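You operate a simulated robot arm through the tools that you are given. There is no shell and no other tool. Be economical: measure what you need, move in short steps, check, and stop when the job is done.

The job below is to be done with a simulated robot arm. You get a single attempt, and the scene is never put back.

TASK
Put the brush cap on the top of the front wall-side table away on the top of the paint bench. Then take the name sign that says "Sabine" from the top of the front window-side table and leave it on the left half of the sill under the green blind. Then take the yellow bead from the top of the front window-side table and put it on the cream slab. Then fetch the square pad and set it on the right half of the sill under the blue blind. Then put the jar on the top of the back window-side table away on the left half of the sill under the green blind. Then take the duster from the left half of the sill under the blue blind and put it on the paper frame. Then stack the blue carton from the top of the big grey block on top of the green carton. Do these in the order given. Set down upright: name sign, jar.

The check looks at the end state, three seconds after you hand in, the way a careful person would. Anything else that was tipped, shoved, dropped, spilled or broken makes it a failure. Lids that push on must go on centred and level and be pressed home; caps that screw on are set level and turned clockwise until they are tight.

THE ROBOT
A 5-joint arm with a fingered hand on a trunk, on a base that drives. Base frame: it is fixed to the floor where the robot stands at the start and does not move with it; the origin is under the middle of the robot, x ahead of it, y to its left, z up; the surface under the hand at the start is at about z = 740. Units: mm, rad, N and s.
With the tool pointing down near the work surface it reaches from about 280 to 560 mm from the robot's upright axis, wherever it stands. Its first joint turns from -2.007 to 2.007 rad. Places, roughly: bead [1250, -500, 750]; brush cap (4x3x5 cm) [500, -100, 800]; carton [-750, -2500, 750]; cream slab (20x18x2 cm) [1200, -1300, 700]; duster (7x5x5 cm) [3400, -800, 1000]; jar (6x6x10 cm) [1400, 1700, 800]; left half of the sill under the green blind [3500, 1600, 900]; name sign [1500, -250, 750]; paper frame (12x9x3 cm) [600, 1000, 800]; right half of the sill under the blue blind [3500, -1300, 900]; square pad (8x6x2 cm) [1400, 500, 700]; top of the paint bench [-1000, -4400, 800]. The tool tilts only in the upright plane through the base axis and itself; it spins freely about its own axis. Payload 2.9 kg.
The tool frame sits at the grasp point between the pads (the TCP): z along the fingers, y along the line on which they close. The tips reach 22 mm beyond it. The gripper opens to 124 mm. The gripper's body begins 60 mm behind the TCP. The gripper is a hand of 3 fingers: y runs from the thumb to the fingers, the wrist lies at [0, 0, -218] in the tool frame, and closing takes about 1.5 s.
Orientation is that of the tool frame in the base frame, as a unit quaternion [x, y, z, w]. With the fingers straight down and closing along the base's y, the tool's x points along the base's -x, its y along +y and its z along -z.

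THE INTERFACE
- The arm moves only by the tool drive_tool. Its argument "series" is a list that holds one entry, the list of rows, each a list of 6 numbers: the turn, a rotation vector about the tool's x, y, z in rad, then the shift along the tool's x, y, z in cm. In form: [[[rx, ry, rz, x, y, z], ...]]. A call has 1 to 8 rows; each row is the pose to reach, as a shift and turn from the pose commanded when the call began, along the tool's axes at that moment. "gripper" is the gripper command, from -1 (fully open) to 1 (shut), values between in proportion, set as the call begins (left out, the last holds). Each row takes 0.2 s and may step no farther than 50 mm and 0.15 rad from the row before; otherwise, or with a gripper value out of range, the whole call is refused. A pose out of reach is approached as far as the arm can. The call stops where the force on the tool passes 40 N (or 10 N more than at its start, if that is more) or the arm is blocked; 0.2 s more then pass. The fingers move at their own pace (about 153 mm/s each) and stop on an object; they squeeze with about 26 N. The grip force told is the motor's: it shows also when the fingers shut on nothing. Time passes only in rows, and 0.2 s behind the last, so rows that repeat a pose let the fingers close. It gives the time, the measured TCP pose, the force on the tool (base axes), the opening and the grip force at its end, in the units of the frame above (readings bear some noise), with the torque about the TCP (base axes, N m) and any sound that the robot's microphone picked up, and new pictures: "views" is both (left out), scene, wrist or none.
- Cameras (640 x 400 px; columns grow to the right, rows downward): "scene" is now at [12.9, 125.4, 1545.8]; the picture's right is [-0.31, -0.95, 0.00], its down [-0.80, 0.26, -0.55] and it looks along [0.52, -0.17, -0.84] (base axes); focal length 248 px, centre (320, 200). "wrist" rides on the gripper at [64, -37, -75] in the tool frame; the picture's right is [0.50, 0.87, 0.00], its down [-0.62, 0.36, -0.70] and it looks along [-0.61, 0.35, 0.71] (tool axes); focal length 230 px, centre (320, 200). There is no depth. A picture from a camera that has moved, and an enlarged one, comes with that camera's place and axes in the base frame and with its lens. The place of the scene camera against the robot may be out by one fixed shift of up to 12 mm in any direction.
- raise_lower(by): slides the trunk up (or, below 0, down) by that many mm; the arm and the scene camera ride with it, the base frame stays. It gives what a move gives, with no picture.
- steer(legs): drives the robot by 1 to 6 legs, each [ahead, left, turn to the left] in mm, mm and rad, along the robot's own axes; the way and the turn of a leg run together, so that a leg with both is an arc; at most 1500 mm and 3.142 rad a leg. The arm and the cameras ride along, it lands a little off, and it stops where it bumps. It gives what a move gives, and a new picture of the scene camera.
- move_fingers(finger1, finger2, thumb_bend): sets how far each is bent, from 0 (flat) to 100 (curled in); at 30 the hand is open as for a grip, at 70 the pads meet at the TCP. One left out holds its place. A second passes; each finger stops where it meets its share of the squeeze, and holds until it gets a number again. A gripper value or a shape takes the hand back. It gives what a move gives, with no picture; readings hold the bend of each and the force on the fingers (four entries, about 0 where the hand has none), thumb and palm.
- set_grasp(shape): the hand has 3 fingers and takes this shape, open, in about a second: jaw (thumb against the fingers, like two jaws); tri (thumb and two fingers); tip (a fingertip pinch); poke (one finger out to press); point (the index stretched); flat (the hand flat); cup (the hand cupped); fist (a fist). The gripper value then closes the fingers along that shape, each until it touches; the sizes above hold for jaw. It gives what a move gives, with no picture.
- aim_head(pan, tilt): turns the head with the scene camera to pan (to the left, within 2.705 rad either way) and tilt (down, from -0.506 to 1.204), counted from straight ahead of the robot. It gives what a move gives, and a new picture of the scene camera.
- zoom(camera, box): a new picture of the part [left, top, right, bottom] of that camera's present view, enlarged. No time passes.
- close_job(): hands the job in; it is judged then, once.

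Work in short steps. Places have to be worked out from the pictures, the camera data and where the tool is seen: move nearer, look again, correct. Check each grasp and each placing, and mend what went wrong. You have 207 turns and 260 pictures in all, those below and enlarged ones among them. Open the gripper and draw the arm clear of the work before you hand the job in, unless the task says otherwise; then end with one line.

The tools are called after "Call:" as name(argument=value, ...) on one line, values as JSON. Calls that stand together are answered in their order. drive_tool: Moves the arm, as the interface text tells. Its arguments: {"type":"object","properties":{"series":{"type":"array","items":{"type":"array","items":{"type":"array","items":{"type":"number"}}}},"gripper":{"type":"number"},"views":{"type":"string","enum":["both","scene","wrist","none"]}},"required":["series"]} The other tools are called the same way: raise_lower (by) slides the trunk up or down; set_grasp (shape) gives the hand a shape; move_fingers (finger1, finger2, thumb_bend) moves the fingers one by one; steer (legs) drives the base; aim_head (pan, tilt) turns the head that bears the scene camera; zoom (camera, box) takes an enlarged picture of a part of a camera's view; close_job () hands the job in.

At the start:

```text
time_s: 0.0
tcp_pos: [383.4, -25.5, 988.7]
ee_rot: [0.001, 1.0, 0.0, 0.0]
wrist_force: [-0.1, -1.1, -0.4]
wrist_torque: [0.01, -0.03, -0.01]
width: 123.8
gripper_force: 0.0
shape: jaw
bend: [30.0, 30.0, 30.0]
finger forces: [0.0, 0.0, 0.0, 0.0, 0.1, 0.0]
trunk travel left (down, up): [-650.0, 340.0]
robot x, y, heading: [2.9, 2.5, -0.008]
head pan, tilt: [-0.314, 0.991]
```

scene: 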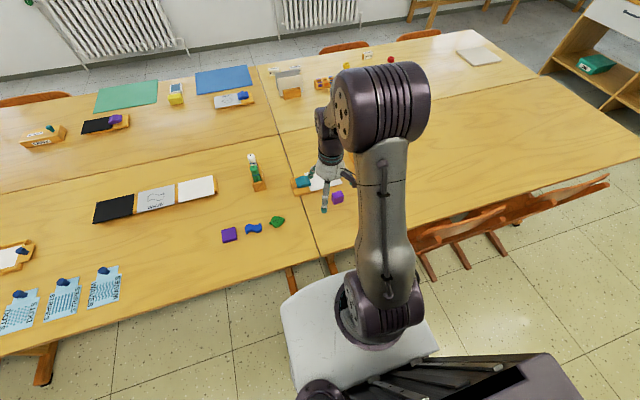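
wrist: 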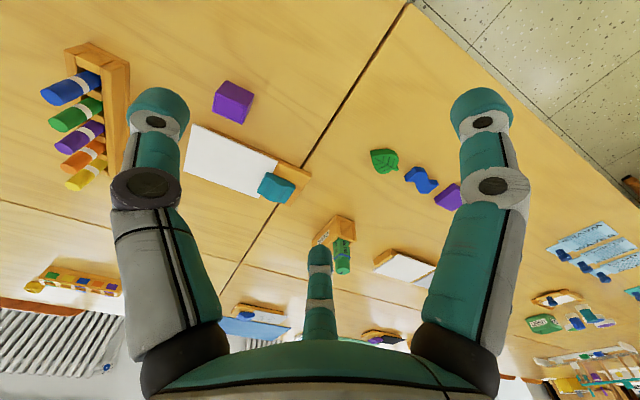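

I look closer at the objects near the hand before moving.

Call:
zoom(camera="scene", box=[200, 120, 400, 260])

Call:
zoom(camera="scene", box=[200, 20, 440, 120])

Call:
aim_head(pan=-0.9, tilt=0.5)

```text
2.86 times, centred on (300, 190) of scene
camera zoom: at [12.9, 125.4, 1545.8], right [-0.31, -0.95, 0.0], down [-0.8, 0.26, -0.55], along [0.52, -0.17, -0.84], focal length 707 px, centre (377, 229)
```

zoom: 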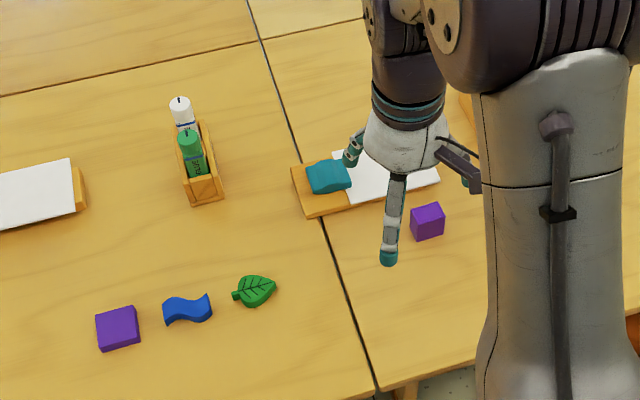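

```text
2.67 times, centred on (320, 70) of scene
camera zoom: at [12.9, 125.4, 1545.8], right [-0.31, -0.95, 0.0], down [-0.8, 0.26, -0.55], along [0.52, -0.17, -0.84], focal length 660 px, centre (320, 547)
```

zoom: 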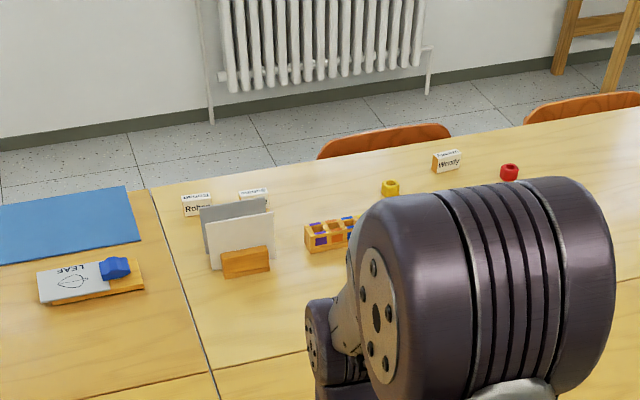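

```text
time_s: 1.0
tcp_pos: [383.3, -26.3, 988.5]
ee_rot: [-0.001, 1.0, 0.0, -0.001]
wrist_force: [-0.1, -0.2, -0.2]
wrist_torque: [-0.03, -0.05, 0.0]
width: 123.9
gripper_force: 0.0
shape: jaw
bend: [30.0, 30.0, 30.0]
finger forces: [0.0, 0.0, 0.0, 0.0, 0.1, 0.0]
trunk travel left (down, up): [-650.0, 340.0]
robot x, y, heading: [0.3, -1.0, 0.003]
head pan, tilt: [-0.901, 0.499]
camera scene: at [2.7, 75.9, 1586.2], right [-0.78, -0.62, 0.0], down [-0.3, 0.38, -0.88], along [0.55, -0.69, -0.48], focal length 248 px, centre (320, 200)
```

scene: 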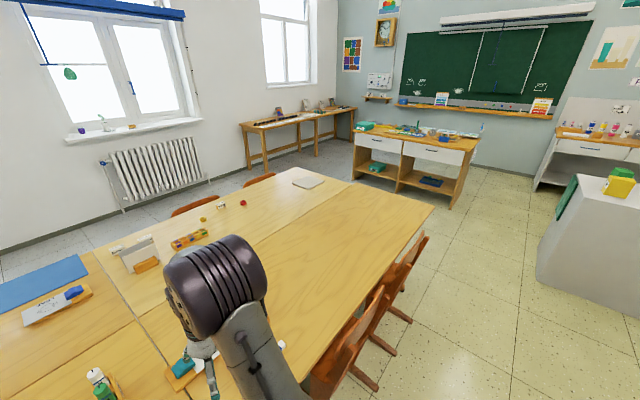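

Call:
zoom(camera="wrist", box=[20, 20, 340, 220])

Call:
aim_head(pan=-0.5, tilt=1.2)

Call:
aim_head(pan=-1.9, tilt=0.5)

```text
2.00 times, centred on (180, 120) of wrist
camera zoom: at [320.1, -64.7, 1065.2], right [-0.5, 0.87, 0.0], down [0.62, 0.36, 0.7], along [0.61, 0.35, -0.71], focal length 460 px, centre (600, 360)
```

zoom: 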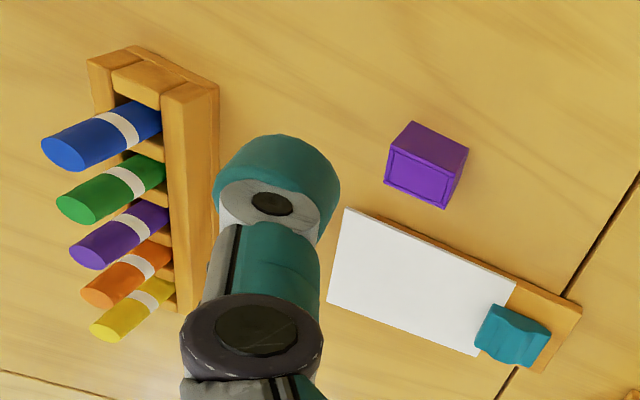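

```text
time_s: 2.1
tcp_pos: [383.1, -25.9, 989.4]
ee_rot: [0.0, 1.0, 0.0, 0.0]
wrist_force: [0.6, -0.8, 0.3]
wrist_torque: [-0.01, 0.0, -0.02]
width: 124.0
gripper_force: 0.1
shape: jaw
bend: [30.0, 30.0, 30.0]
finger forces: [0.0, 0.0, 0.0, 0.1, 0.0, 0.0]
trunk travel left (down, up): [-650.0, 340.0]
robot x, y, heading: [-0.8, 1.6, 0.003]
head pan, tilt: [-0.499, 1.201]
camera scene: at [-4.7, 120.3, 1532.7], right [-0.48, -0.88, 0.0], down [-0.82, 0.45, -0.36], along [0.32, -0.17, -0.93], focal length 248 px, centre (320, 200)
```

scene: 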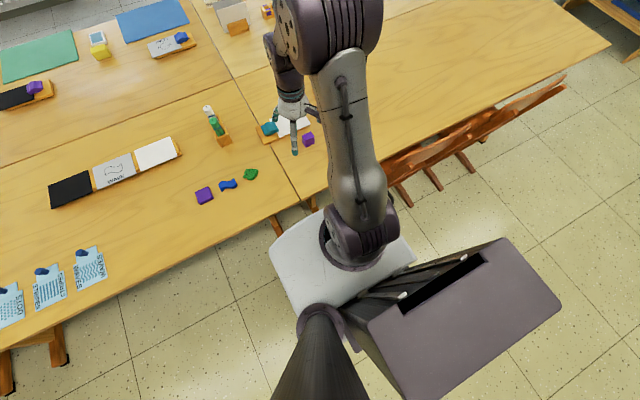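

```text
time_s: 3.6
tcp_pos: [382.8, -25.8, 988.5]
ee_rot: [0.0, 1.0, -0.001, 0.0]
wrist_force: [0.2, 0.0, 0.3]
wrist_torque: [-0.02, 0.0, 0.04]
width: 124.1
gripper_force: 0.0
shape: jaw
bend: [30.0, 30.0, 30.0]
finger forces: [0.1, 0.0, 0.0, 0.0, 0.1, 0.0]
trunk travel left (down, up): [-650.0, 340.0]
robot x, y, heading: [3.1, 2.6, -0.009]
head pan, tilt: [-1.901, 0.499]
camera scene: at [-83.3, 61.0, 1586.3], right [-0.95, 0.32, 0.0], down [0.15, 0.45, -0.88], along [-0.28, -0.83, -0.48], focal length 248 px, centre (320, 200)
```

scene: 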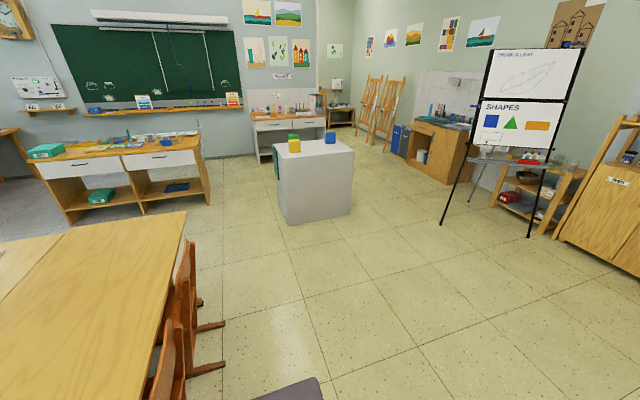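

The purple hollow block at about (483,-103,765) matches the brush cap. I go above it and look.

Call:
drive_tool(series=[[[0, 0, 0, -3, -2.5, 1], [0, 0, 0, -6, -5, 3.5], [0, 0, 0, -10, -7.8, 6], [0, 0, 0, -10, -7.8, 9], [0, 0, 0, -10, -7.8, 9]]], gripper=-1)

Call:
aim_head(pan=-0.3, tilt=0.9)

```text
refused: row 3 steps farther than a row can; nothing moved
```

```text
time_s: 5.3
tcp_pos: [383.0, -25.5, 989.4]
ee_rot: [0.0, 1.0, 0.0, 0.0]
wrist_force: [-0.4, 0.8, -0.4]
wrist_torque: [-0.01, 0.02, -0.02]
width: 123.8
gripper_force: 0.0
shape: jaw
bend: [30.0, 30.0, 30.0]
finger forces: [0.1, 0.1, 0.0, 0.1, 0.0, 0.0]
trunk travel left (down, up): [-650.0, 340.0]
robot x, y, heading: [-0.5, 2.2, 0.005]
head pan, tilt: [-0.3, 0.901]
camera scene: at [18.3, 124.8, 1552.5], right [-0.3, -0.96, 0.0], down [-0.75, 0.23, -0.62], along [0.59, -0.18, -0.78], focal length 248 px, centre (320, 200)
```

scene: 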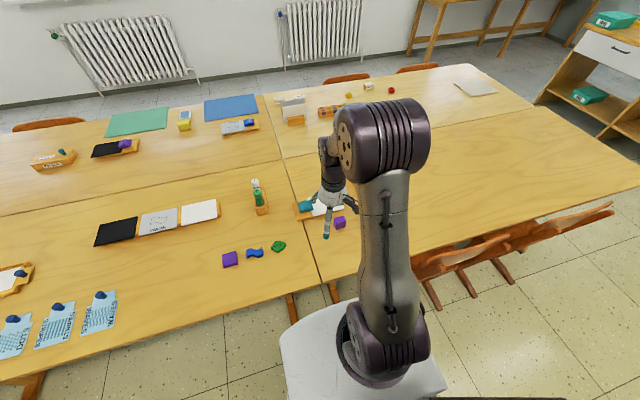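

The step was too long; I move in smaller ones.

Call:
drive_tool(series=[[[0, 0, 0, -3, -2.5, 2], [0, 0, 0, -6, -5, 4], [0, 0, 0, -8, -6.5, 7], [0, 0, 0, -10, -7.8, 10], [0, 0, 0, -10, -7.8, 10]]], gripper=-1)

```text
time_s: 6.5
tcp_pos: [481.9, -103.6, 889.0]
ee_rot: [0.0, 1.0, 0.0, 0.0]
wrist_force: [-0.9, -0.3, 0.0]
wrist_torque: [0.02, 0.02, 0.0]
width: 124.0
gripper_force: 0.1
shape: jaw
bend: [30.0, 30.0, 30.0]
finger forces: [0.0, 0.1, 0.0, 0.1, 0.1, 0.0]
trunk travel left (down, up): [-650.0, 340.0]
robot x, y, heading: [-3.1, 2.4, 0.001]
head pan, tilt: [-0.3, 0.901]
camera scene: at [17.5, 125.1, 1552.4], right [-0.3, -0.96, 0.0], down [-0.75, 0.23, -0.62], along [0.59, -0.18, -0.78], focal length 248 px, centre (320, 200)
camera wrist: at [419.0, -142.7, 966.3], right [-0.5, 0.87, 0.0], down [0.62, 0.36, 0.7], along [0.61, 0.35, -0.71], focal length 230 px, centre (320, 200)
```

scene: 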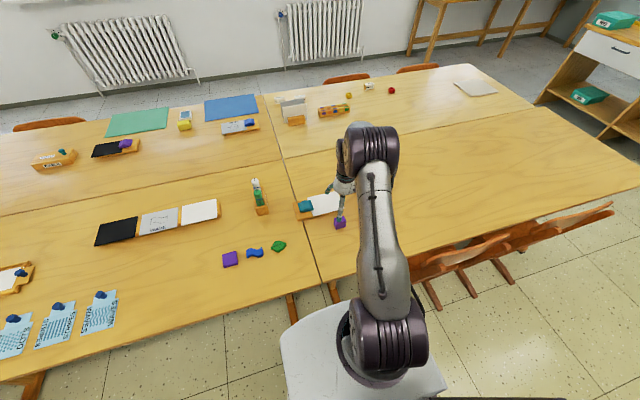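
wrist: 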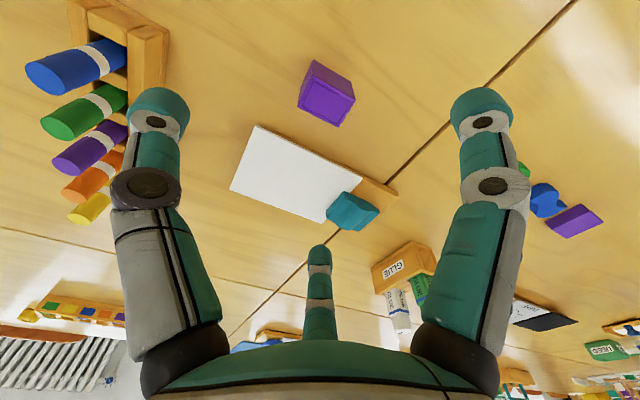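

The cap is centred under the tool. I check how the fingers meet by closing in the air, and look at the cap's turn.

Call:
drive_tool(series=[[[0, 0, 0, 0, 0, 0], [0, 0, 0, 0, 0, 0], [0, 0, 0, 0, 0, 0], [0, 0, 0, 0, 0, 0], [0, 0, 0, 0, 0, 0], [0, 0, 0, 0, 0, 0]]], gripper=0.9, views="wrist")

Call:
zoom(camera="wrist", box=[240, 20, 400, 120])

```text
time_s: 7.9
tcp_pos: [481.6, -104.6, 890.2]
ee_rot: [-0.001, 1.0, 0.0, -0.001]
wrist_force: [-0.8, 0.0, 0.5]
wrist_torque: [-0.03, 0.01, 0.0]
width: 6.6
gripper_force: 0.0
shape: jaw
bend: [72.0, 72.0, 70.0]
finger forces: [0.0, 0.0, 0.0, 0.1, 0.0, 0.0]
trunk travel left (down, up): [-650.0, 340.0]
robot x, y, heading: [1.1, 0.2, -0.002]
head pan, tilt: [-0.3, 0.901]
camera wrist: at [419.2, -142.7, 966.3], right [-0.5, 0.87, 0.0], down [0.62, 0.36, 0.7], along [0.61, 0.35, -0.71], focal length 230 px, centre (320, 200)
```

wrist: 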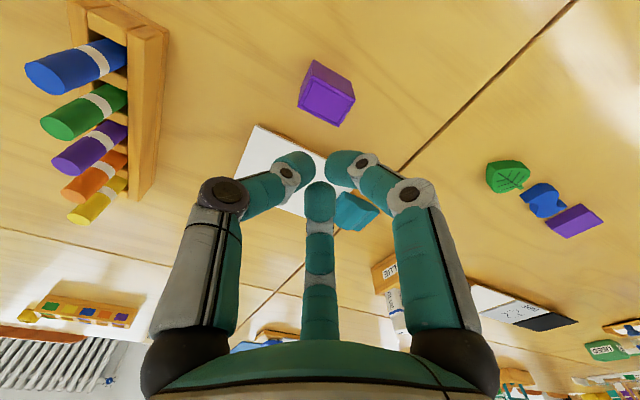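

```text
4.00 times, centred on (320, 70) of wrist
camera zoom: at [419.2, -142.7, 966.3], right [-0.5, 0.87, 0.0], down [0.62, 0.36, 0.7], along [0.61, 0.35, -0.71], focal length 920 px, centre (320, 720)
```

zoom: 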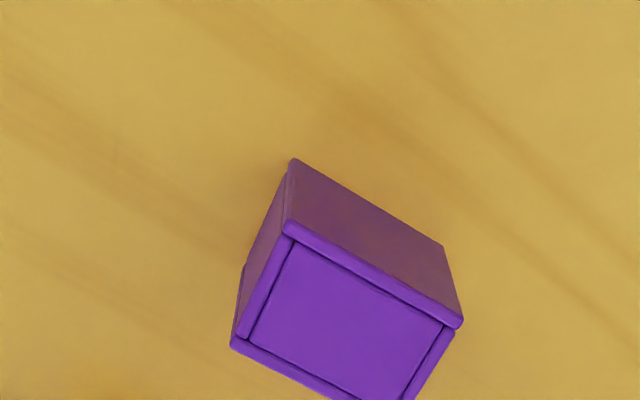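

Cap is about 37 (y) × 27 (x) × 50, centre (481,-104), top z≈790. The whiteboard edge is near x≈543, so I descend with a narrower opening.

Call:
drive_tool(series=[[[0, 0, 0, 0, 0, 0], [0, 0, 0, 0, 0, 0], [0, 0, 0, 0, 0, 0], [0, 0, 0, 0, 0, 4], [0, 0, 0, 0, 0, 6], [0, 0, 0, 0, 0, 6]]], gripper=-0.2, views="wrist")

```text
time_s: 9.3
tcp_pos: [482.3, -102.9, 830.1]
ee_rot: [0.0, 1.0, 0.0, 0.0]
wrist_force: [0.5, 0.1, -0.2]
wrist_torque: [-0.01, -0.02, -0.01]
width: 74.0
gripper_force: 0.0
shape: jaw
bend: [32.0, 32.0, 70.0]
finger forces: [0.1, 0.0, 0.0, 0.0, 0.0, 0.0]
trunk travel left (down, up): [-650.0, 340.0]
robot x, y, heading: [0.2, 2.2, -0.004]
head pan, tilt: [-0.3, 0.901]
camera wrist: at [419.3, -142.1, 906.0], right [-0.5, 0.87, 0.0], down [0.62, 0.36, 0.7], along [0.61, 0.35, -0.71], focal length 230 px, centre (320, 200)
```

wrist: 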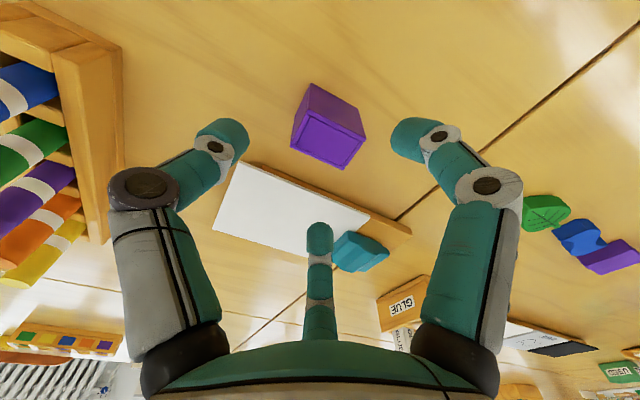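

Opening fits around the cap. I descend to z≈771 and close.

Call:
drive_tool(series=[[[0, 0, 0, 0, 0, 3], [0, 0, 0, 0, 0, 5.9], [0, 0, 0, 0, 0, 5.9]]], gripper=-0.2, views="both")

Call:
drive_tool(series=[[[0, 0, 0, 0, 0, 0], [0, 0, 0, 0, 0, 0], [0, 0, 0, 0, 0, 0], [0, 0, 0, 0, 0, 0], [0, 0, 0, 0, 0, 0], [0, 0, 0, 0, 0, 0], [0, 0, 0, 0, 0, 0], [0, 0, 0, 0, 0, 0]]], gripper=1, views="wrist")

```text
time_s: 10.1
tcp_pos: [484.3, -104.8, 770.3]
ee_rot: [0.0, 1.0, 0.0, 0.0]
wrist_force: [-0.1, -0.5, -0.2]
wrist_torque: [0.02, 0.01, -0.02]
width: 73.8
gripper_force: 0.0
shape: jaw
bend: [32.0, 32.0, 70.0]
finger forces: [0.0, 0.1, 0.0, 0.1, 0.0, 0.0]
trunk travel left (down, up): [-650.0, 340.0]
robot x, y, heading: [-0.3, 1.0, 0.001]
head pan, tilt: [-0.3, 0.901]
camera scene: at [18.1, 124.8, 1552.4], right [-0.3, -0.96, 0.0], down [-0.75, 0.23, -0.62], along [0.59, -0.18, -0.78], focal length 248 px, centre (320, 200)
camera wrist: at [421.2, -143.3, 846.4], right [-0.5, 0.87, 0.0], down [0.62, 0.36, 0.7], along [0.61, 0.35, -0.71], focal length 230 px, centre (320, 200)
```

scene: 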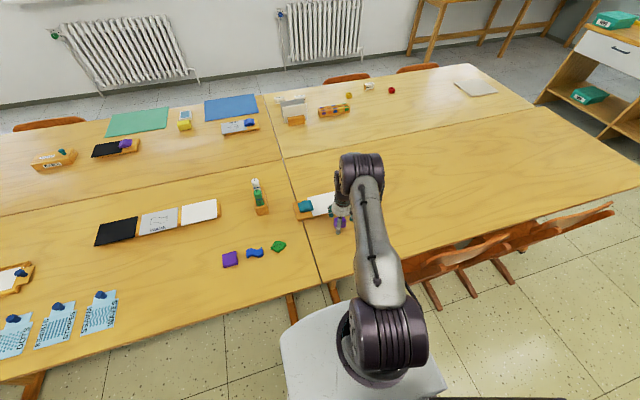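
wrist: 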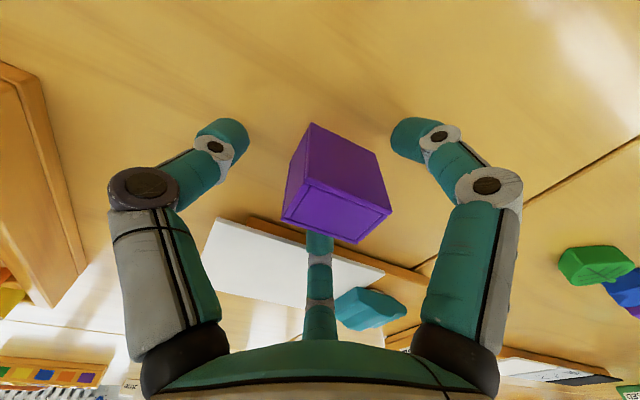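

```text
time_s: 11.9
tcp_pos: [484.2, -104.7, 770.3]
ee_rot: [0.001, 1.0, 0.0, 0.0]
wrist_force: [-0.5, 0.2, -0.7]
wrist_torque: [-0.01, 0.0, 0.0]
width: 24.6
gripper_force: 26.1
shape: jaw
bend: [76.0, 76.0, 70.0]
finger forces: [21.4, 20.5, 0.1, 0.1, 22.0, 0.0]
trunk travel left (down, up): [-650.0, 340.0]
robot x, y, heading: [-0.4, 1.0, 0.001]
head pan, tilt: [-0.3, 0.901]
camera wrist: at [421.3, -143.3, 846.6], right [-0.5, 0.87, 0.0], down [0.62, 0.36, 0.7], along [0.61, 0.35, -0.71], focal length 230 px, centre (320, 200)
```

wrist: 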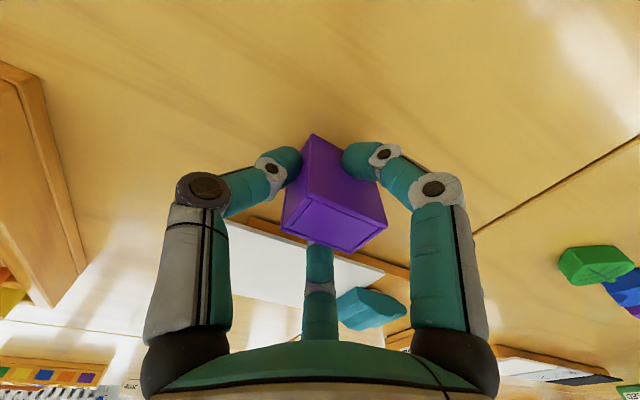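

Gripped (about 21 N on each finger). I lift and check that it comes along.

Call:
drive_tool(series=[[[0, 0, 0, 0, 0, -2], [0, 0, 0, 0, 0, -6], [0, 0, 0, 0, 0, -11], [0, 0, 0, 3, 0, -15], [0, 0, 0, 7, 0, -17], [0, 0, 0, 11, 0, -19], [0, 0, 0, 15, 0, -20]]], views="wrist")

Call:
aim_head(pan=-2.6, tilt=0.7)

```text
time_s: 13.5
tcp_pos: [331.0, -103.1, 970.3]
ee_rot: [-0.001, 1.0, -0.001, 0.0]
wrist_force: [-0.7, -0.4, 0.0]
wrist_torque: [0.06, -0.01, -0.01]
width: 23.9
gripper_force: 26.0
shape: jaw
bend: [76.0, 76.0, 69.0]
finger forces: [21.9, 20.9, 0.0, 0.0, 20.9, 0.0]
trunk travel left (down, up): [-650.0, 340.0]
robot x, y, heading: [0.6, 2.3, 0.004]
head pan, tilt: [-0.3, 0.901]
camera wrist: at [267.0, -141.7, 1046.1], right [-0.5, 0.87, 0.0], down [0.62, 0.36, 0.7], along [0.61, 0.35, -0.71], focal length 230 px, centre (320, 200)
```

wrist: 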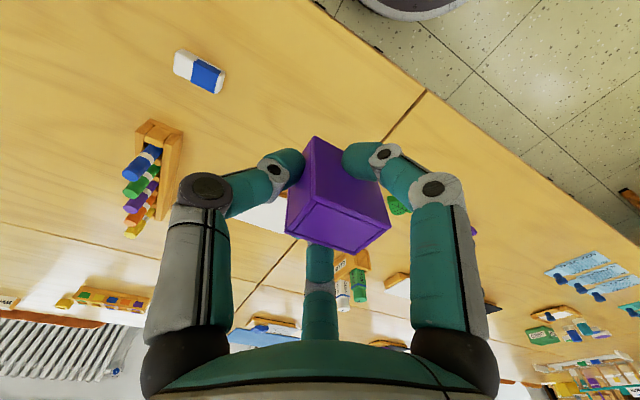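

```text
time_s: 15.6
tcp_pos: [332.6, -103.9, 969.9]
ee_rot: [0.001, 1.0, 0.0, 0.001]
wrist_force: [-0.4, -0.1, -0.8]
wrist_torque: [-0.03, 0.02, -0.01]
width: 24.2
gripper_force: 25.7
shape: jaw
bend: [76.0, 76.0, 69.0]
finger forces: [21.8, 20.8, 0.0, 0.1, 20.8, 0.0]
trunk travel left (down, up): [-650.0, 340.0]
robot x, y, heading: [-2.7, -1.0, 0.0]
head pan, tilt: [-2.601, 0.7]
camera scene: at [-126.6, 103.3, 1568.6], right [-0.52, 0.86, 0.0], down [0.55, 0.33, -0.76], along [-0.66, -0.39, -0.64], focal length 248 px, centre (320, 200)
```

scene: 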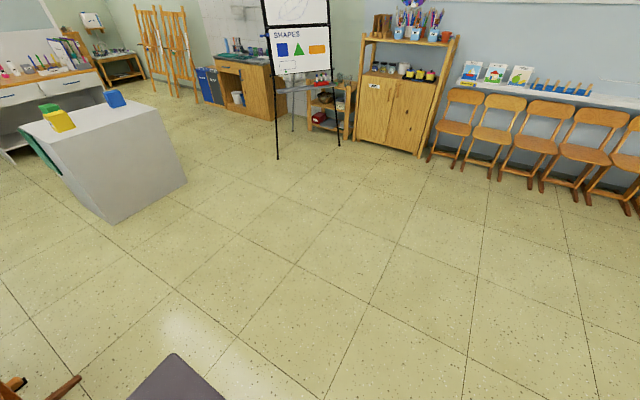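

Cap is held. The way behind is open; I back off, turn toward the front wall and drive along x≈-1700 past the grey block, stopping to look.

Call:
steer(legs=[[-600, 0, 0], [0, 0, -1.571], [0, -1100, 0], [1400, 0, 0]])

Call:
aim_head(pan=0.2, tilt=0.4)

```text
time_s: 34.6
tcp_pos: [-1765.7, -1745.7, 969.6]
ee_rot: [0.695, 0.719, 0.0, 0.0]
wrist_force: [-0.4, 0.1, 0.1]
wrist_torque: [-0.01, -0.02, -0.01]
width: 24.0
gripper_force: 26.2
shape: jaw
bend: [76.0, 76.0, 69.0]
finger forces: [21.5, 21.0, 0.1, 0.0, 20.8, 0.1]
trunk travel left (down, up): [-650.0, 340.0]
robot x, y, heading: [-1677.7, -1411.7, -1.535]
head pan, tilt: [-2.601, 0.7]
camera scene: at [-1571.1, -1271.9, 1568.6], right [0.84, 0.54, 0.0], down [0.35, -0.54, -0.77], along [-0.42, 0.64, -0.64], focal length 248 px, centre (320, 200)
```

scene: 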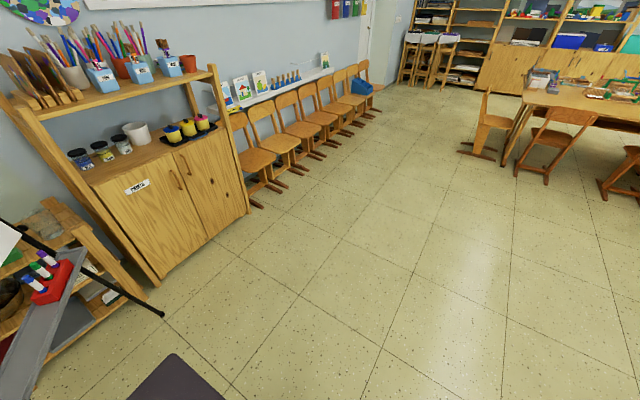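

```text
time_s: 37.1
tcp_pos: [-1766.4, -1745.1, 970.3]
ee_rot: [0.695, 0.719, 0.0, 0.0]
wrist_force: [0.4, -0.3, -0.6]
wrist_torque: [0.01, 0.02, 0.02]
width: 23.9
gripper_force: 25.8
shape: jaw
bend: [76.0, 76.0, 69.0]
finger forces: [21.5, 21.0, 0.0, 0.0, 20.8, 0.1]
trunk travel left (down, up): [-650.0, 340.0]
robot x, y, heading: [-1672.9, -1412.2, -1.538]
head pan, tilt: [0.201, 0.4]
camera scene: at [-1503.5, -1433.1, 1595.5], right [-0.97, -0.23, 0.0], down [-0.09, 0.38, -0.92], along [0.21, -0.9, -0.39], focal length 248 px, centre (320, 200)
```

scene: 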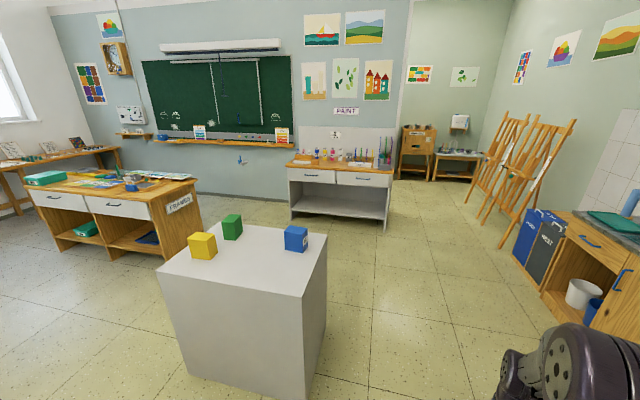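

Paint bench (under PAINT sign) has its front edge near y≈-4100. I drive past the block and look at its top.

Call:
steer(legs=[[0, 0, -0.035], [1500, 0, 0], [400, 300, 0]])

Call:
aim_head(pan=0.0, tilt=0.7)

```text
time_s: 47.5
tcp_pos: [-1447.2, -3648.6, 969.6]
ee_rot: [0.698, 0.716, 0.0, 0.0]
wrist_force: [-0.7, 0.7, 0.2]
wrist_torque: [0.0, 0.01, -0.03]
width: 23.8
gripper_force: 26.4
shape: jaw
bend: [76.0, 76.0, 69.0]
finger forces: [21.4, 20.9, 0.1, 0.0, 20.7, 0.0]
trunk travel left (down, up): [-650.0, 340.0]
robot x, y, heading: [-1351.5, -3315.6, -1.55]
head pan, tilt: [0.201, 0.4]
camera scene: at [-1182.3, -3337.9, 1595.4], right [-0.97, -0.22, 0.0], down [-0.09, 0.38, -0.92], along [0.21, -0.9, -0.39], focal length 248 px, centre (320, 200)
```

scene: 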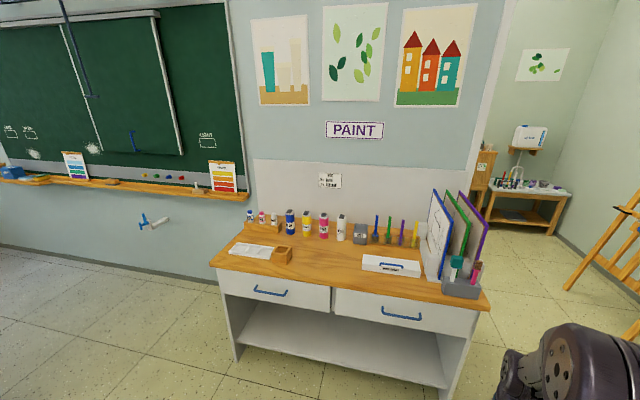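

```text
time_s: 48.3
tcp_pos: [-1447.0, -3646.5, 969.3]
ee_rot: [0.698, 0.716, 0.001, 0.0]
wrist_force: [0.1, 1.0, 0.1]
wrist_torque: [-0.01, 0.04, -0.02]
width: 23.9
gripper_force: 25.8
shape: jaw
bend: [76.0, 76.0, 69.0]
finger forces: [21.5, 20.8, 0.0, 0.0, 20.8, 0.1]
trunk travel left (down, up): [-650.0, 340.0]
robot x, y, heading: [-1354.6, -3315.8, -1.548]
head pan, tilt: [0.0, 0.7]
camera scene: at [-1201.3, -3332.0, 1568.7], right [-1.0, -0.03, 0.0], down [-0.02, 0.64, -0.77], along [0.02, -0.77, -0.64], focal length 248 px, centre (320, 200)
```

scene: 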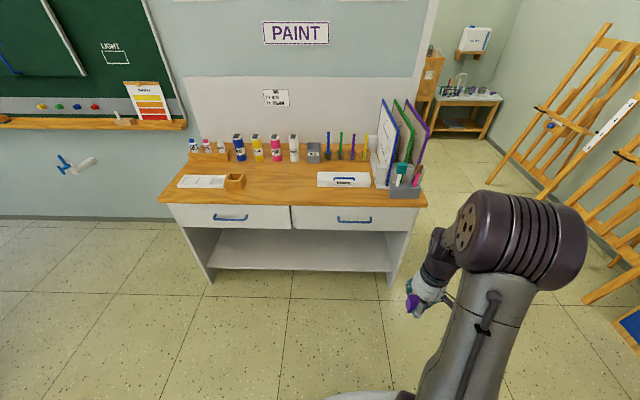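

Bench top is clear around (-975,-4330), between the wooden box and the white tray. I drive up to stand 500 mm from it.

Call:
steer(legs=[[0, 380, -0.022], [510, 0, 0]])

Call:
aim_head(pan=-0.1, tilt=0.85)

```text
time_s: 53.3
tcp_pos: [-1078.6, -4158.1, 970.2]
ee_rot: [0.706, 0.708, 0.0, 0.0]
wrist_force: [-0.2, 0.2, -0.5]
wrist_torque: [0.03, 0.0, -0.01]
width: 23.9
gripper_force: 26.3
shape: jaw
bend: [76.0, 76.0, 69.0]
finger forces: [21.4, 20.9, 0.0, 0.1, 20.8, 0.0]
trunk travel left (down, up): [-650.0, 340.0]
robot x, y, heading: [-976.5, -3825.6, -1.569]
head pan, tilt: [0.0, 0.7]
camera scene: at [-825.5, -3848.6, 1568.6], right [-1.0, 0.0, 0.0], down [0.0, 0.64, -0.76], along [0.0, -0.76, -0.64], focal length 248 px, centre (320, 200)
```

scene: 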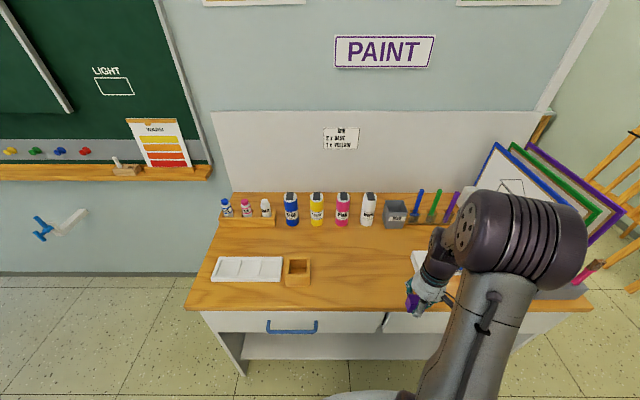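

```text
time_s: 54.0
tcp_pos: [-1079.5, -4157.4, 970.2]
ee_rot: [0.705, 0.709, 0.0, 0.0]
wrist_force: [-0.4, -0.1, 0.8]
wrist_torque: [0.0, 0.0, 0.0]
width: 24.2
gripper_force: 26.0
shape: jaw
bend: [76.0, 76.0, 69.0]
finger forces: [21.5, 20.9, 0.1, 0.1, 20.9, 0.1]
trunk travel left (down, up): [-650.0, 340.0]
robot x, y, heading: [-974.6, -3824.9, -1.567]
head pan, tilt: [-0.099, 0.85]
camera scene: at [-833.2, -3840.7, 1556.4], right [-1.0, 0.1, 0.0], down [0.07, 0.75, -0.66], along [-0.06, -0.66, -0.75], focal length 248 px, centre (320, 200)
```

scene: 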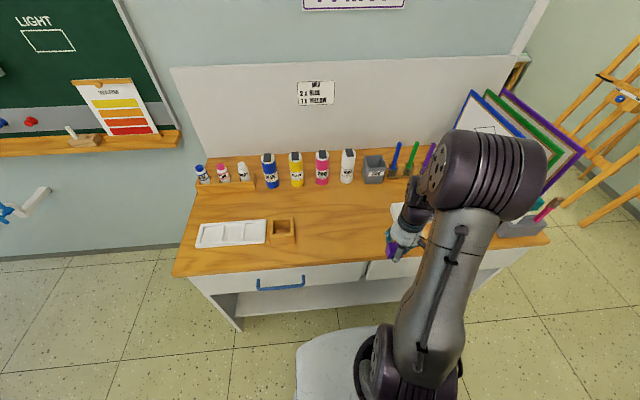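

Bench top ≈800 high. I swing the cap over (-945,-4320) and look.

Call:
drive_tool(series=[[[0, 0, 0, -3, 2.5, 0], [0, 0, 0, -6, 5, 0], [0, 0, 0, -9, 7.5, 0], [0, 0, 0, -12, 10, 0], [0, 0, 0, -14.5, 12, 0], [0, 0, 0, -16.3, 13.4, 3], [0, 0, 0, -16.3, 13.4, 7], [0, 0, 0, -16.3, 13.4, 7]]], gripper=1)

```text
time_s: 55.8
tcp_pos: [-944.6, -4321.2, 898.7]
ee_rot: [0.706, 0.708, 0.0, 0.0]
wrist_force: [0.3, -0.6, -0.2]
wrist_torque: [0.06, 0.0, 0.0]
width: 23.9
gripper_force: 26.2
shape: jaw
bend: [76.0, 76.0, 71.0]
finger forces: [21.7, 21.1, 0.0, 0.0, 19.9, 0.0]
trunk travel left (down, up): [-650.0, 340.0]
robot x, y, heading: [-977.7, -3828.0, -1.569]
head pan, tilt: [-0.099, 0.85]
camera scene: at [-833.2, -3840.5, 1556.3], right [-1.0, 0.1, 0.0], down [0.07, 0.75, -0.66], along [-0.06, -0.66, -0.75], focal length 248 px, centre (320, 200)
camera wrist: at [-980.6, -4258.4, 974.2], right [0.86, 0.5, 0.0], down [0.36, -0.62, 0.7], along [0.35, -0.61, -0.71], focal length 230 px, centre (320, 200)
```

scene: 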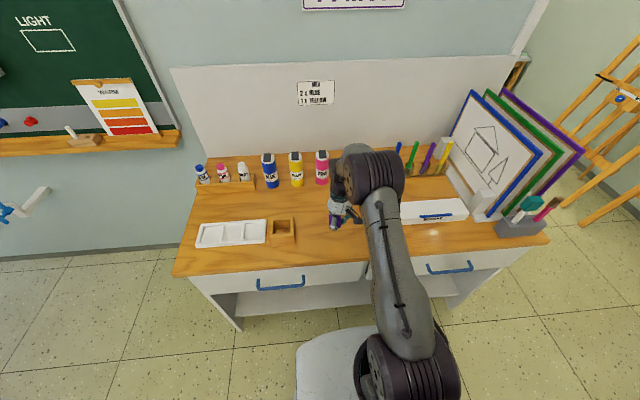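
wrist: 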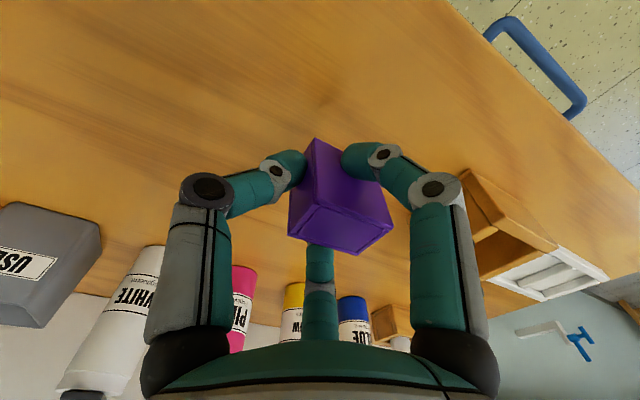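

Spot is free. I lower with small steps watching the force.

Call:
drive_tool(series=[[[0, 0, 0, 0, 0, 3], [0, 0, 0, 0, 0, 5], [0, 0, 0, 0, 0, 5.5], [0, 0, 0, 0, 0, 5.9], [0, 0, 0, 0, 0, 6.2], [0, 0, 0, 0, 0, 6.4], [0, 0, 0, 0, 0, 6.4]]], views="wrist")

```text
time_s: 57.4
tcp_pos: [-944.3, -4321.1, 835.5]
ee_rot: [0.706, 0.708, 0.0, -0.001]
wrist_force: [-0.4, -0.1, 0.2]
wrist_torque: [-0.01, -0.01, -0.01]
width: 23.5
gripper_force: 26.1
shape: jaw
bend: [76.0, 76.0, 71.0]
finger forces: [21.8, 21.2, 0.0, 0.1, 19.4, 0.1]
trunk travel left (down, up): [-650.0, 340.0]
robot x, y, heading: [-976.0, -3825.2, -1.567]
head pan, tilt: [-0.099, 0.85]
camera wrist: at [-980.8, -4258.0, 911.2], right [0.86, 0.5, 0.0], down [0.36, -0.62, 0.7], along [0.35, -0.61, -0.71], focal length 230 px, centre (320, 200)
```

wrist: 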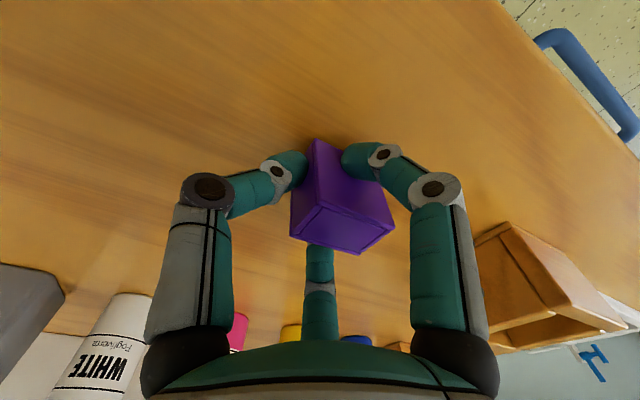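

No contact yet; I go on in 2 mm steps.

Call:
drive_tool(series=[[[0, 0, 0, 0, 0, 0.2], [0, 0, 0, 0, 0, 0.4], [0, 0, 0, 0, 0, 0.6], [0, 0, 0, 0, 0, 0.8], [0, 0, 0, 0, 0, 1.0], [0, 0, 0, 0, 0, 1.2], [0, 0, 0, 0, 0, 1.4], [0, 0, 0, 0, 0, 1.6]]], views="wrist")

```text
time_s: 59.2
tcp_pos: [-945.4, -4320.5, 824.8]
ee_rot: [0.707, 0.707, -0.003, 0.004]
wrist_force: [-6.2, 2.8, 23.9]
wrist_torque: [0.08, -0.09, -0.02]
width: 25.7
gripper_force: 25.9
shape: jaw
bend: [77.0, 77.0, 73.0]
finger forces: [29.1, 24.8, 0.0, 0.0, 22.8, 0.0]
trunk travel left (down, up): [-650.0, 340.0]
robot x, y, heading: [-978.1, -3827.5, -1.567]
head pan, tilt: [-0.099, 0.85]
stopped in row 8: the force on the tool passed its limit at 42 N (the readings are from after the stop); the commanded pose is now the measured one
camera wrist: at [-982.6, -4256.9, 899.9], right [0.87, 0.5, 0.0], down [0.36, -0.61, 0.71], along [0.35, -0.61, -0.71], focal length 230 px, centre (320, 200)
```

wrist: 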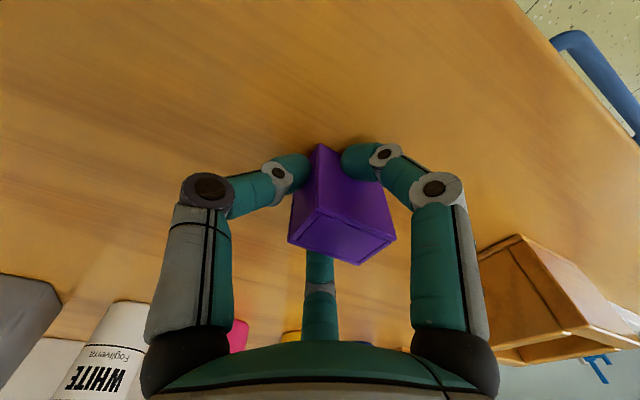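

It rests on the bench. I relieve slightly, open partly, and rise.

Call:
drive_tool(series=[[[0, 0, 0, 0, 0, -0.2], [0, 0, 0, 0, 0, -0.2]]], views="none")

Call:
drive_tool(series=[[[0, 0, 0, 0, 0, 0], [0, 0, 0, 0, 0, 0], [0, 0, 0, 0, 0, 0], [0, 0, 0, 0, 0, 0], [0, 0, 0, 0, 0, -4], [0, 0, 0, 0, 0, -8], [0, 0, 0, 0, 0, -12]]], gripper=-0.3)

```text
time_s: 59.8
tcp_pos: [-945.4, -4319.6, 825.2]
ee_rot: [0.706, 0.708, -0.001, 0.003]
wrist_force: [-5.6, 3.9, 12.5]
wrist_torque: [0.06, -0.02, 0.02]
width: 25.7
gripper_force: 25.6
shape: jaw
bend: [77.0, 77.0, 73.0]
finger forces: [28.4, 23.8, 0.0, 0.0, 21.8, 0.0]
trunk travel left (down, up): [-650.0, 340.0]
robot x, y, heading: [-974.7, -3826.2, -1.57]
head pan, tilt: [-0.099, 0.85]
```

```text
time_s: 61.4
tcp_pos: [-945.7, -4321.8, 945.1]
ee_rot: [0.706, 0.708, -0.001, 0.002]
wrist_force: [1.1, -0.2, 0.0]
wrist_torque: [0.02, -0.01, -0.04]
width: 80.4
gripper_force: 0.0
shape: jaw
bend: [31.0, 31.0, 70.0]
finger forces: [0.0, 0.0, 0.0, 0.0, 0.0, 0.0]
trunk travel left (down, up): [-650.0, 340.0]
robot x, y, heading: [-978.5, -3825.6, -1.569]
head pan, tilt: [-0.099, 0.85]
camera scene: at [-833.4, -3839.9, 1556.3], right [-1.0, 0.1, 0.0], down [0.07, 0.75, -0.66], along [-0.06, -0.66, -0.75], focal length 248 px, centre (320, 200)
camera wrist: at [-980.8, -4258.2, 1020.5], right [0.86, 0.5, 0.0], down [0.36, -0.61, 0.7], along [0.35, -0.61, -0.71], focal length 230 px, centre (320, 200)
```

scene: 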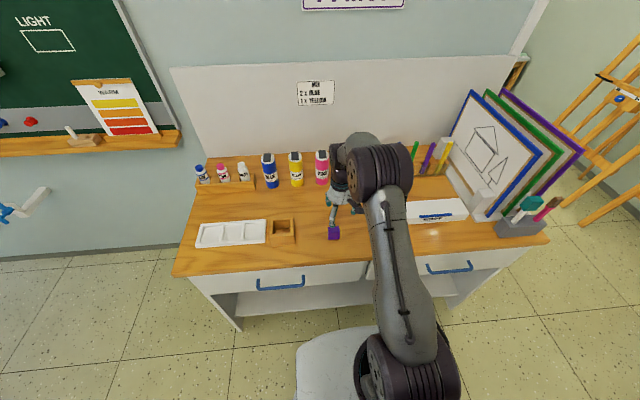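
wrist: 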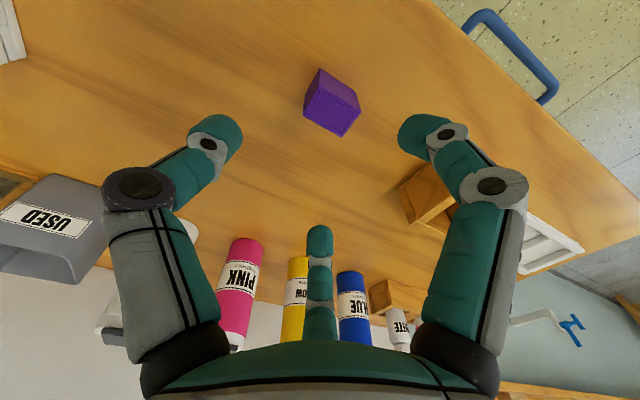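

Cap stands well on the bench. I retract the arm, back off and begin driving round the front end of the tables to the window side.

Call:
drive_tool(series=[[[0, 0, 0, 4, 0, -3], [0, 0, 0, 8, 0, -5], [0, 0, 0, 12, 0, -5], [0, 0, 0, 16, 0, -5]]], gripper=0, views="none")

Call:
steer(legs=[[-430, 0, 0], [0, 900, 0], [-1100, 0, 0]])

Call:
aim_head(pan=1.57, tilt=0.5)

```text
time_s: 62.4
tcp_pos: [-944.4, -4159.9, 991.5]
ee_rot: [0.707, 0.708, -0.002, 0.002]
wrist_force: [0.3, -0.1, -0.6]
wrist_torque: [0.0, -0.03, 0.0]
width: 62.5
gripper_force: 0.0
shape: jaw
bend: [36.0, 36.0, 70.0]
finger forces: [0.1, 0.1, 0.0, 0.1, 0.0, 0.1]
trunk travel left (down, up): [-650.0, 340.0]
robot x, y, heading: [-976.9, -3823.0, -1.568]
head pan, tilt: [-0.099, 0.85]
```

```text
time_s: 74.6
tcp_pos: [-54.1, -2608.1, 990.5]
ee_rot: [0.701, 0.713, -0.002, 0.002]
wrist_force: [-0.7, -0.2, -0.6]
wrist_torque: [0.02, -0.01, 0.0]
width: 62.4
gripper_force: 0.0
shape: jaw
bend: [36.0, 36.0, 70.0]
finger forces: [0.0, 0.0, 0.0, 0.0, 0.0, 0.0]
trunk travel left (down, up): [-650.0, 340.0]
robot x, y, heading: [-88.5, -2270.3, -1.551]
head pan, tilt: [-0.099, 0.85]
camera scene: at [52.9, -2285.7, 1556.3], right [-1.0, 0.08, 0.0], down [0.06, 0.75, -0.66], along [-0.05, -0.66, -0.75], focal length 248 px, centre (320, 200)
```

scene: 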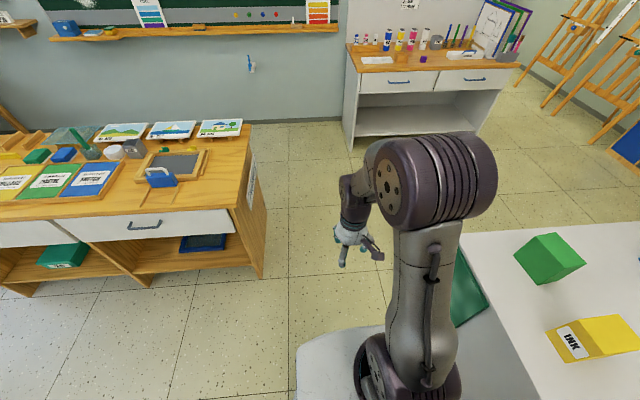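

```text
time_s: 76.3
tcp_pos: [-52.6, -2608.3, 990.6]
ee_rot: [0.702, 0.712, -0.002, 0.001]
wrist_force: [0.0, -0.3, 0.1]
wrist_torque: [0.0, 0.01, 0.0]
width: 62.3
gripper_force: 0.2
shape: jaw
bend: [36.0, 36.0, 70.0]
finger forces: [0.1, 0.1, 0.0, 0.0, 0.0, 0.1]
trunk travel left (down, up): [-650.0, 340.0]
robot x, y, heading: [-90.2, -2273.3, -1.552]
head pan, tilt: [1.571, 0.499]
camera scene: at [150.3, -2206.6, 1586.3], right [0.02, -1.0, 0.0], down [-0.48, -0.01, -0.88], along [0.88, 0.01, -0.48], focal length 248 px, centre (320, 200)
```

scene: 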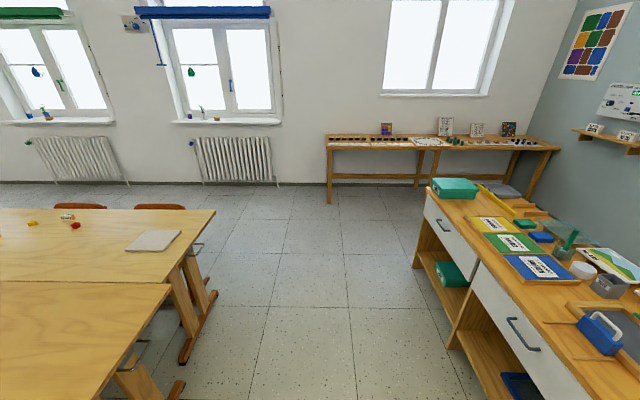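

The corridor is clear. I turn to face -x and back along it to x≈2200, then slide toward +y.

Call:
steer(legs=[[0, 0, -1.59], [-1500, 0, 0], [-850, 0, 0], [0, -1400, 0]])

Call:
aim_head(pan=-0.3, tilt=0.6)

```text
time_s: 98.3
tcp_pos: [1890.4, -917.3, 989.2]
ee_rot: [1.0, 0.001, -0.003, -0.001]
wrist_force: [0.0, -0.5, -0.3]
wrist_torque: [0.03, 0.0, 0.01]
width: 62.2
gripper_force: 0.0
shape: jaw
bend: [36.0, 36.0, 70.0]
finger forces: [0.0, 0.1, 0.1, 0.0, 0.0, 0.0]
trunk travel left (down, up): [-650.0, 340.0]
robot x, y, heading: [2224.4, -884.1, -3.14]
head pan, tilt: [1.571, 0.499]
camera scene: at [2293.6, -1117.5, 1586.3], right [-1.0, 0.0, 0.0], down [0.0, 0.48, -0.88], along [0.0, -0.88, -0.48], focal length 248 px, centre (320, 200)
```

scene: 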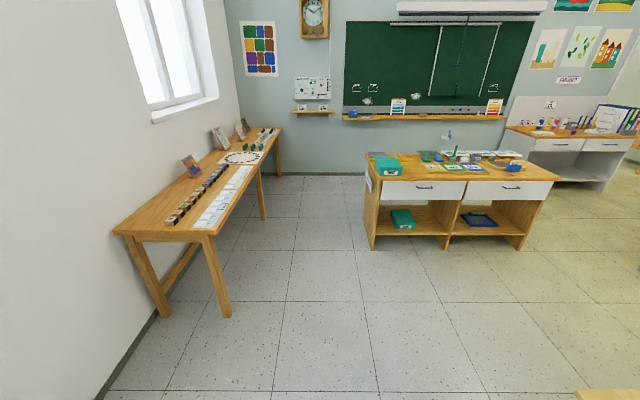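

```text
time_s: 100.2
tcp_pos: [1891.0, -918.3, 990.3]
ee_rot: [1.0, 0.001, -0.002, 0.0]
wrist_force: [1.0, 0.9, 0.7]
wrist_torque: [-0.04, -0.03, 0.01]
width: 62.3
gripper_force: 0.2
shape: jaw
bend: [36.0, 36.0, 70.0]
finger forces: [0.1, 0.0, 0.0, 0.0, 0.0, 0.0]
trunk travel left (down, up): [-650.0, 340.0]
robot x, y, heading: [2224.7, -885.6, -3.139]
head pan, tilt: [-0.3, 0.6]
camera scene: at [2208.6, -1001.1, 1577.2], right [0.29, 0.96, 0.0], down [0.54, -0.16, -0.83], along [-0.79, 0.24, -0.56], focal length 248 px, centre (320, 200)
```

scene: 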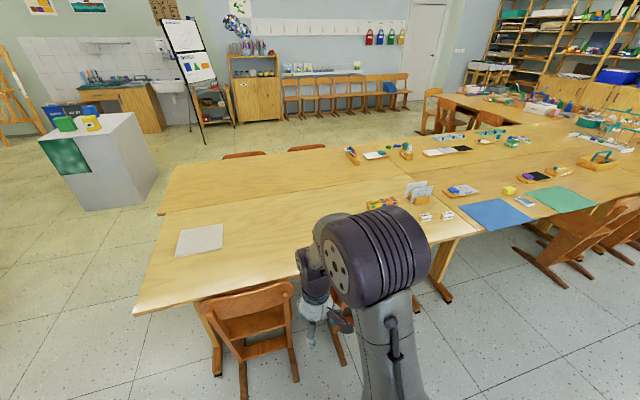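

Two signs are seen near the far seam. I slide to y≈-250 and look down.

Call:
steer(legs=[[0, -600, 0]])

Call:
aim_head(pan=-0.1, tilt=0.75)

```text
time_s: 103.6
tcp_pos: [1886.0, -314.1, 990.2]
ee_rot: [1.0, 0.005, -0.003, 0.0]
wrist_force: [-0.6, -0.4, -0.4]
wrist_torque: [-0.02, -0.04, -0.03]
width: 62.4
gripper_force: 0.1
shape: jaw
bend: [36.0, 36.0, 70.0]
finger forces: [0.0, 0.0, 0.0, 0.0, 0.0, 0.0]
trunk travel left (down, up): [-650.0, 340.0]
robot x, y, heading: [2222.0, -279.4, -3.133]
head pan, tilt: [-0.3, 0.6]
camera scene: at [2205.0, -395.5, 1577.3], right [0.29, 0.96, 0.0], down [0.54, -0.16, -0.83], along [-0.79, 0.24, -0.56], focal length 248 px, centre (320, 200)
```

scene: 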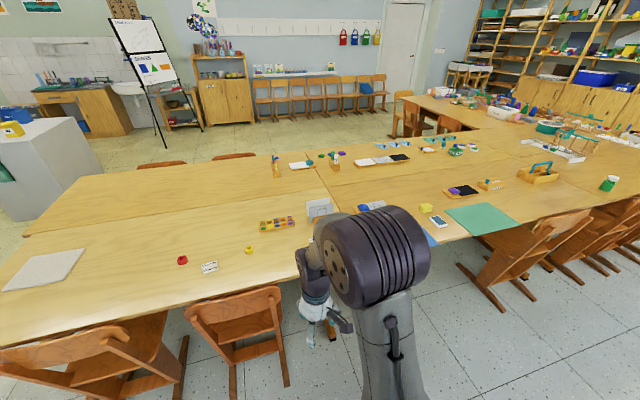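

```text
time_s: 104.3
tcp_pos: [1886.9, -314.6, 990.6]
ee_rot: [1.0, 0.004, -0.003, 0.0]
wrist_force: [-0.3, -0.2, 0.0]
wrist_torque: [-0.02, 0.02, -0.03]
width: 62.6
gripper_force: 0.2
shape: jaw
bend: [36.0, 36.0, 70.0]
finger forces: [0.0, 0.0, 0.0, 0.0, 0.0, 0.0]
trunk travel left (down, up): [-650.0, 340.0]
robot x, y, heading: [2221.6, -278.8, -3.133]
head pan, tilt: [-0.099, 0.75]
camera scene: at [2207.1, -414.0, 1564.4], right [0.09, 1.0, 0.0], down [0.68, -0.06, -0.73], along [-0.73, 0.07, -0.68], focal length 248 px, centre (320, 200)
```

scene: 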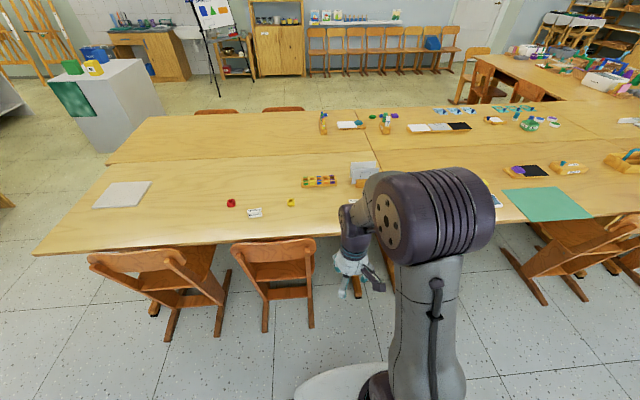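

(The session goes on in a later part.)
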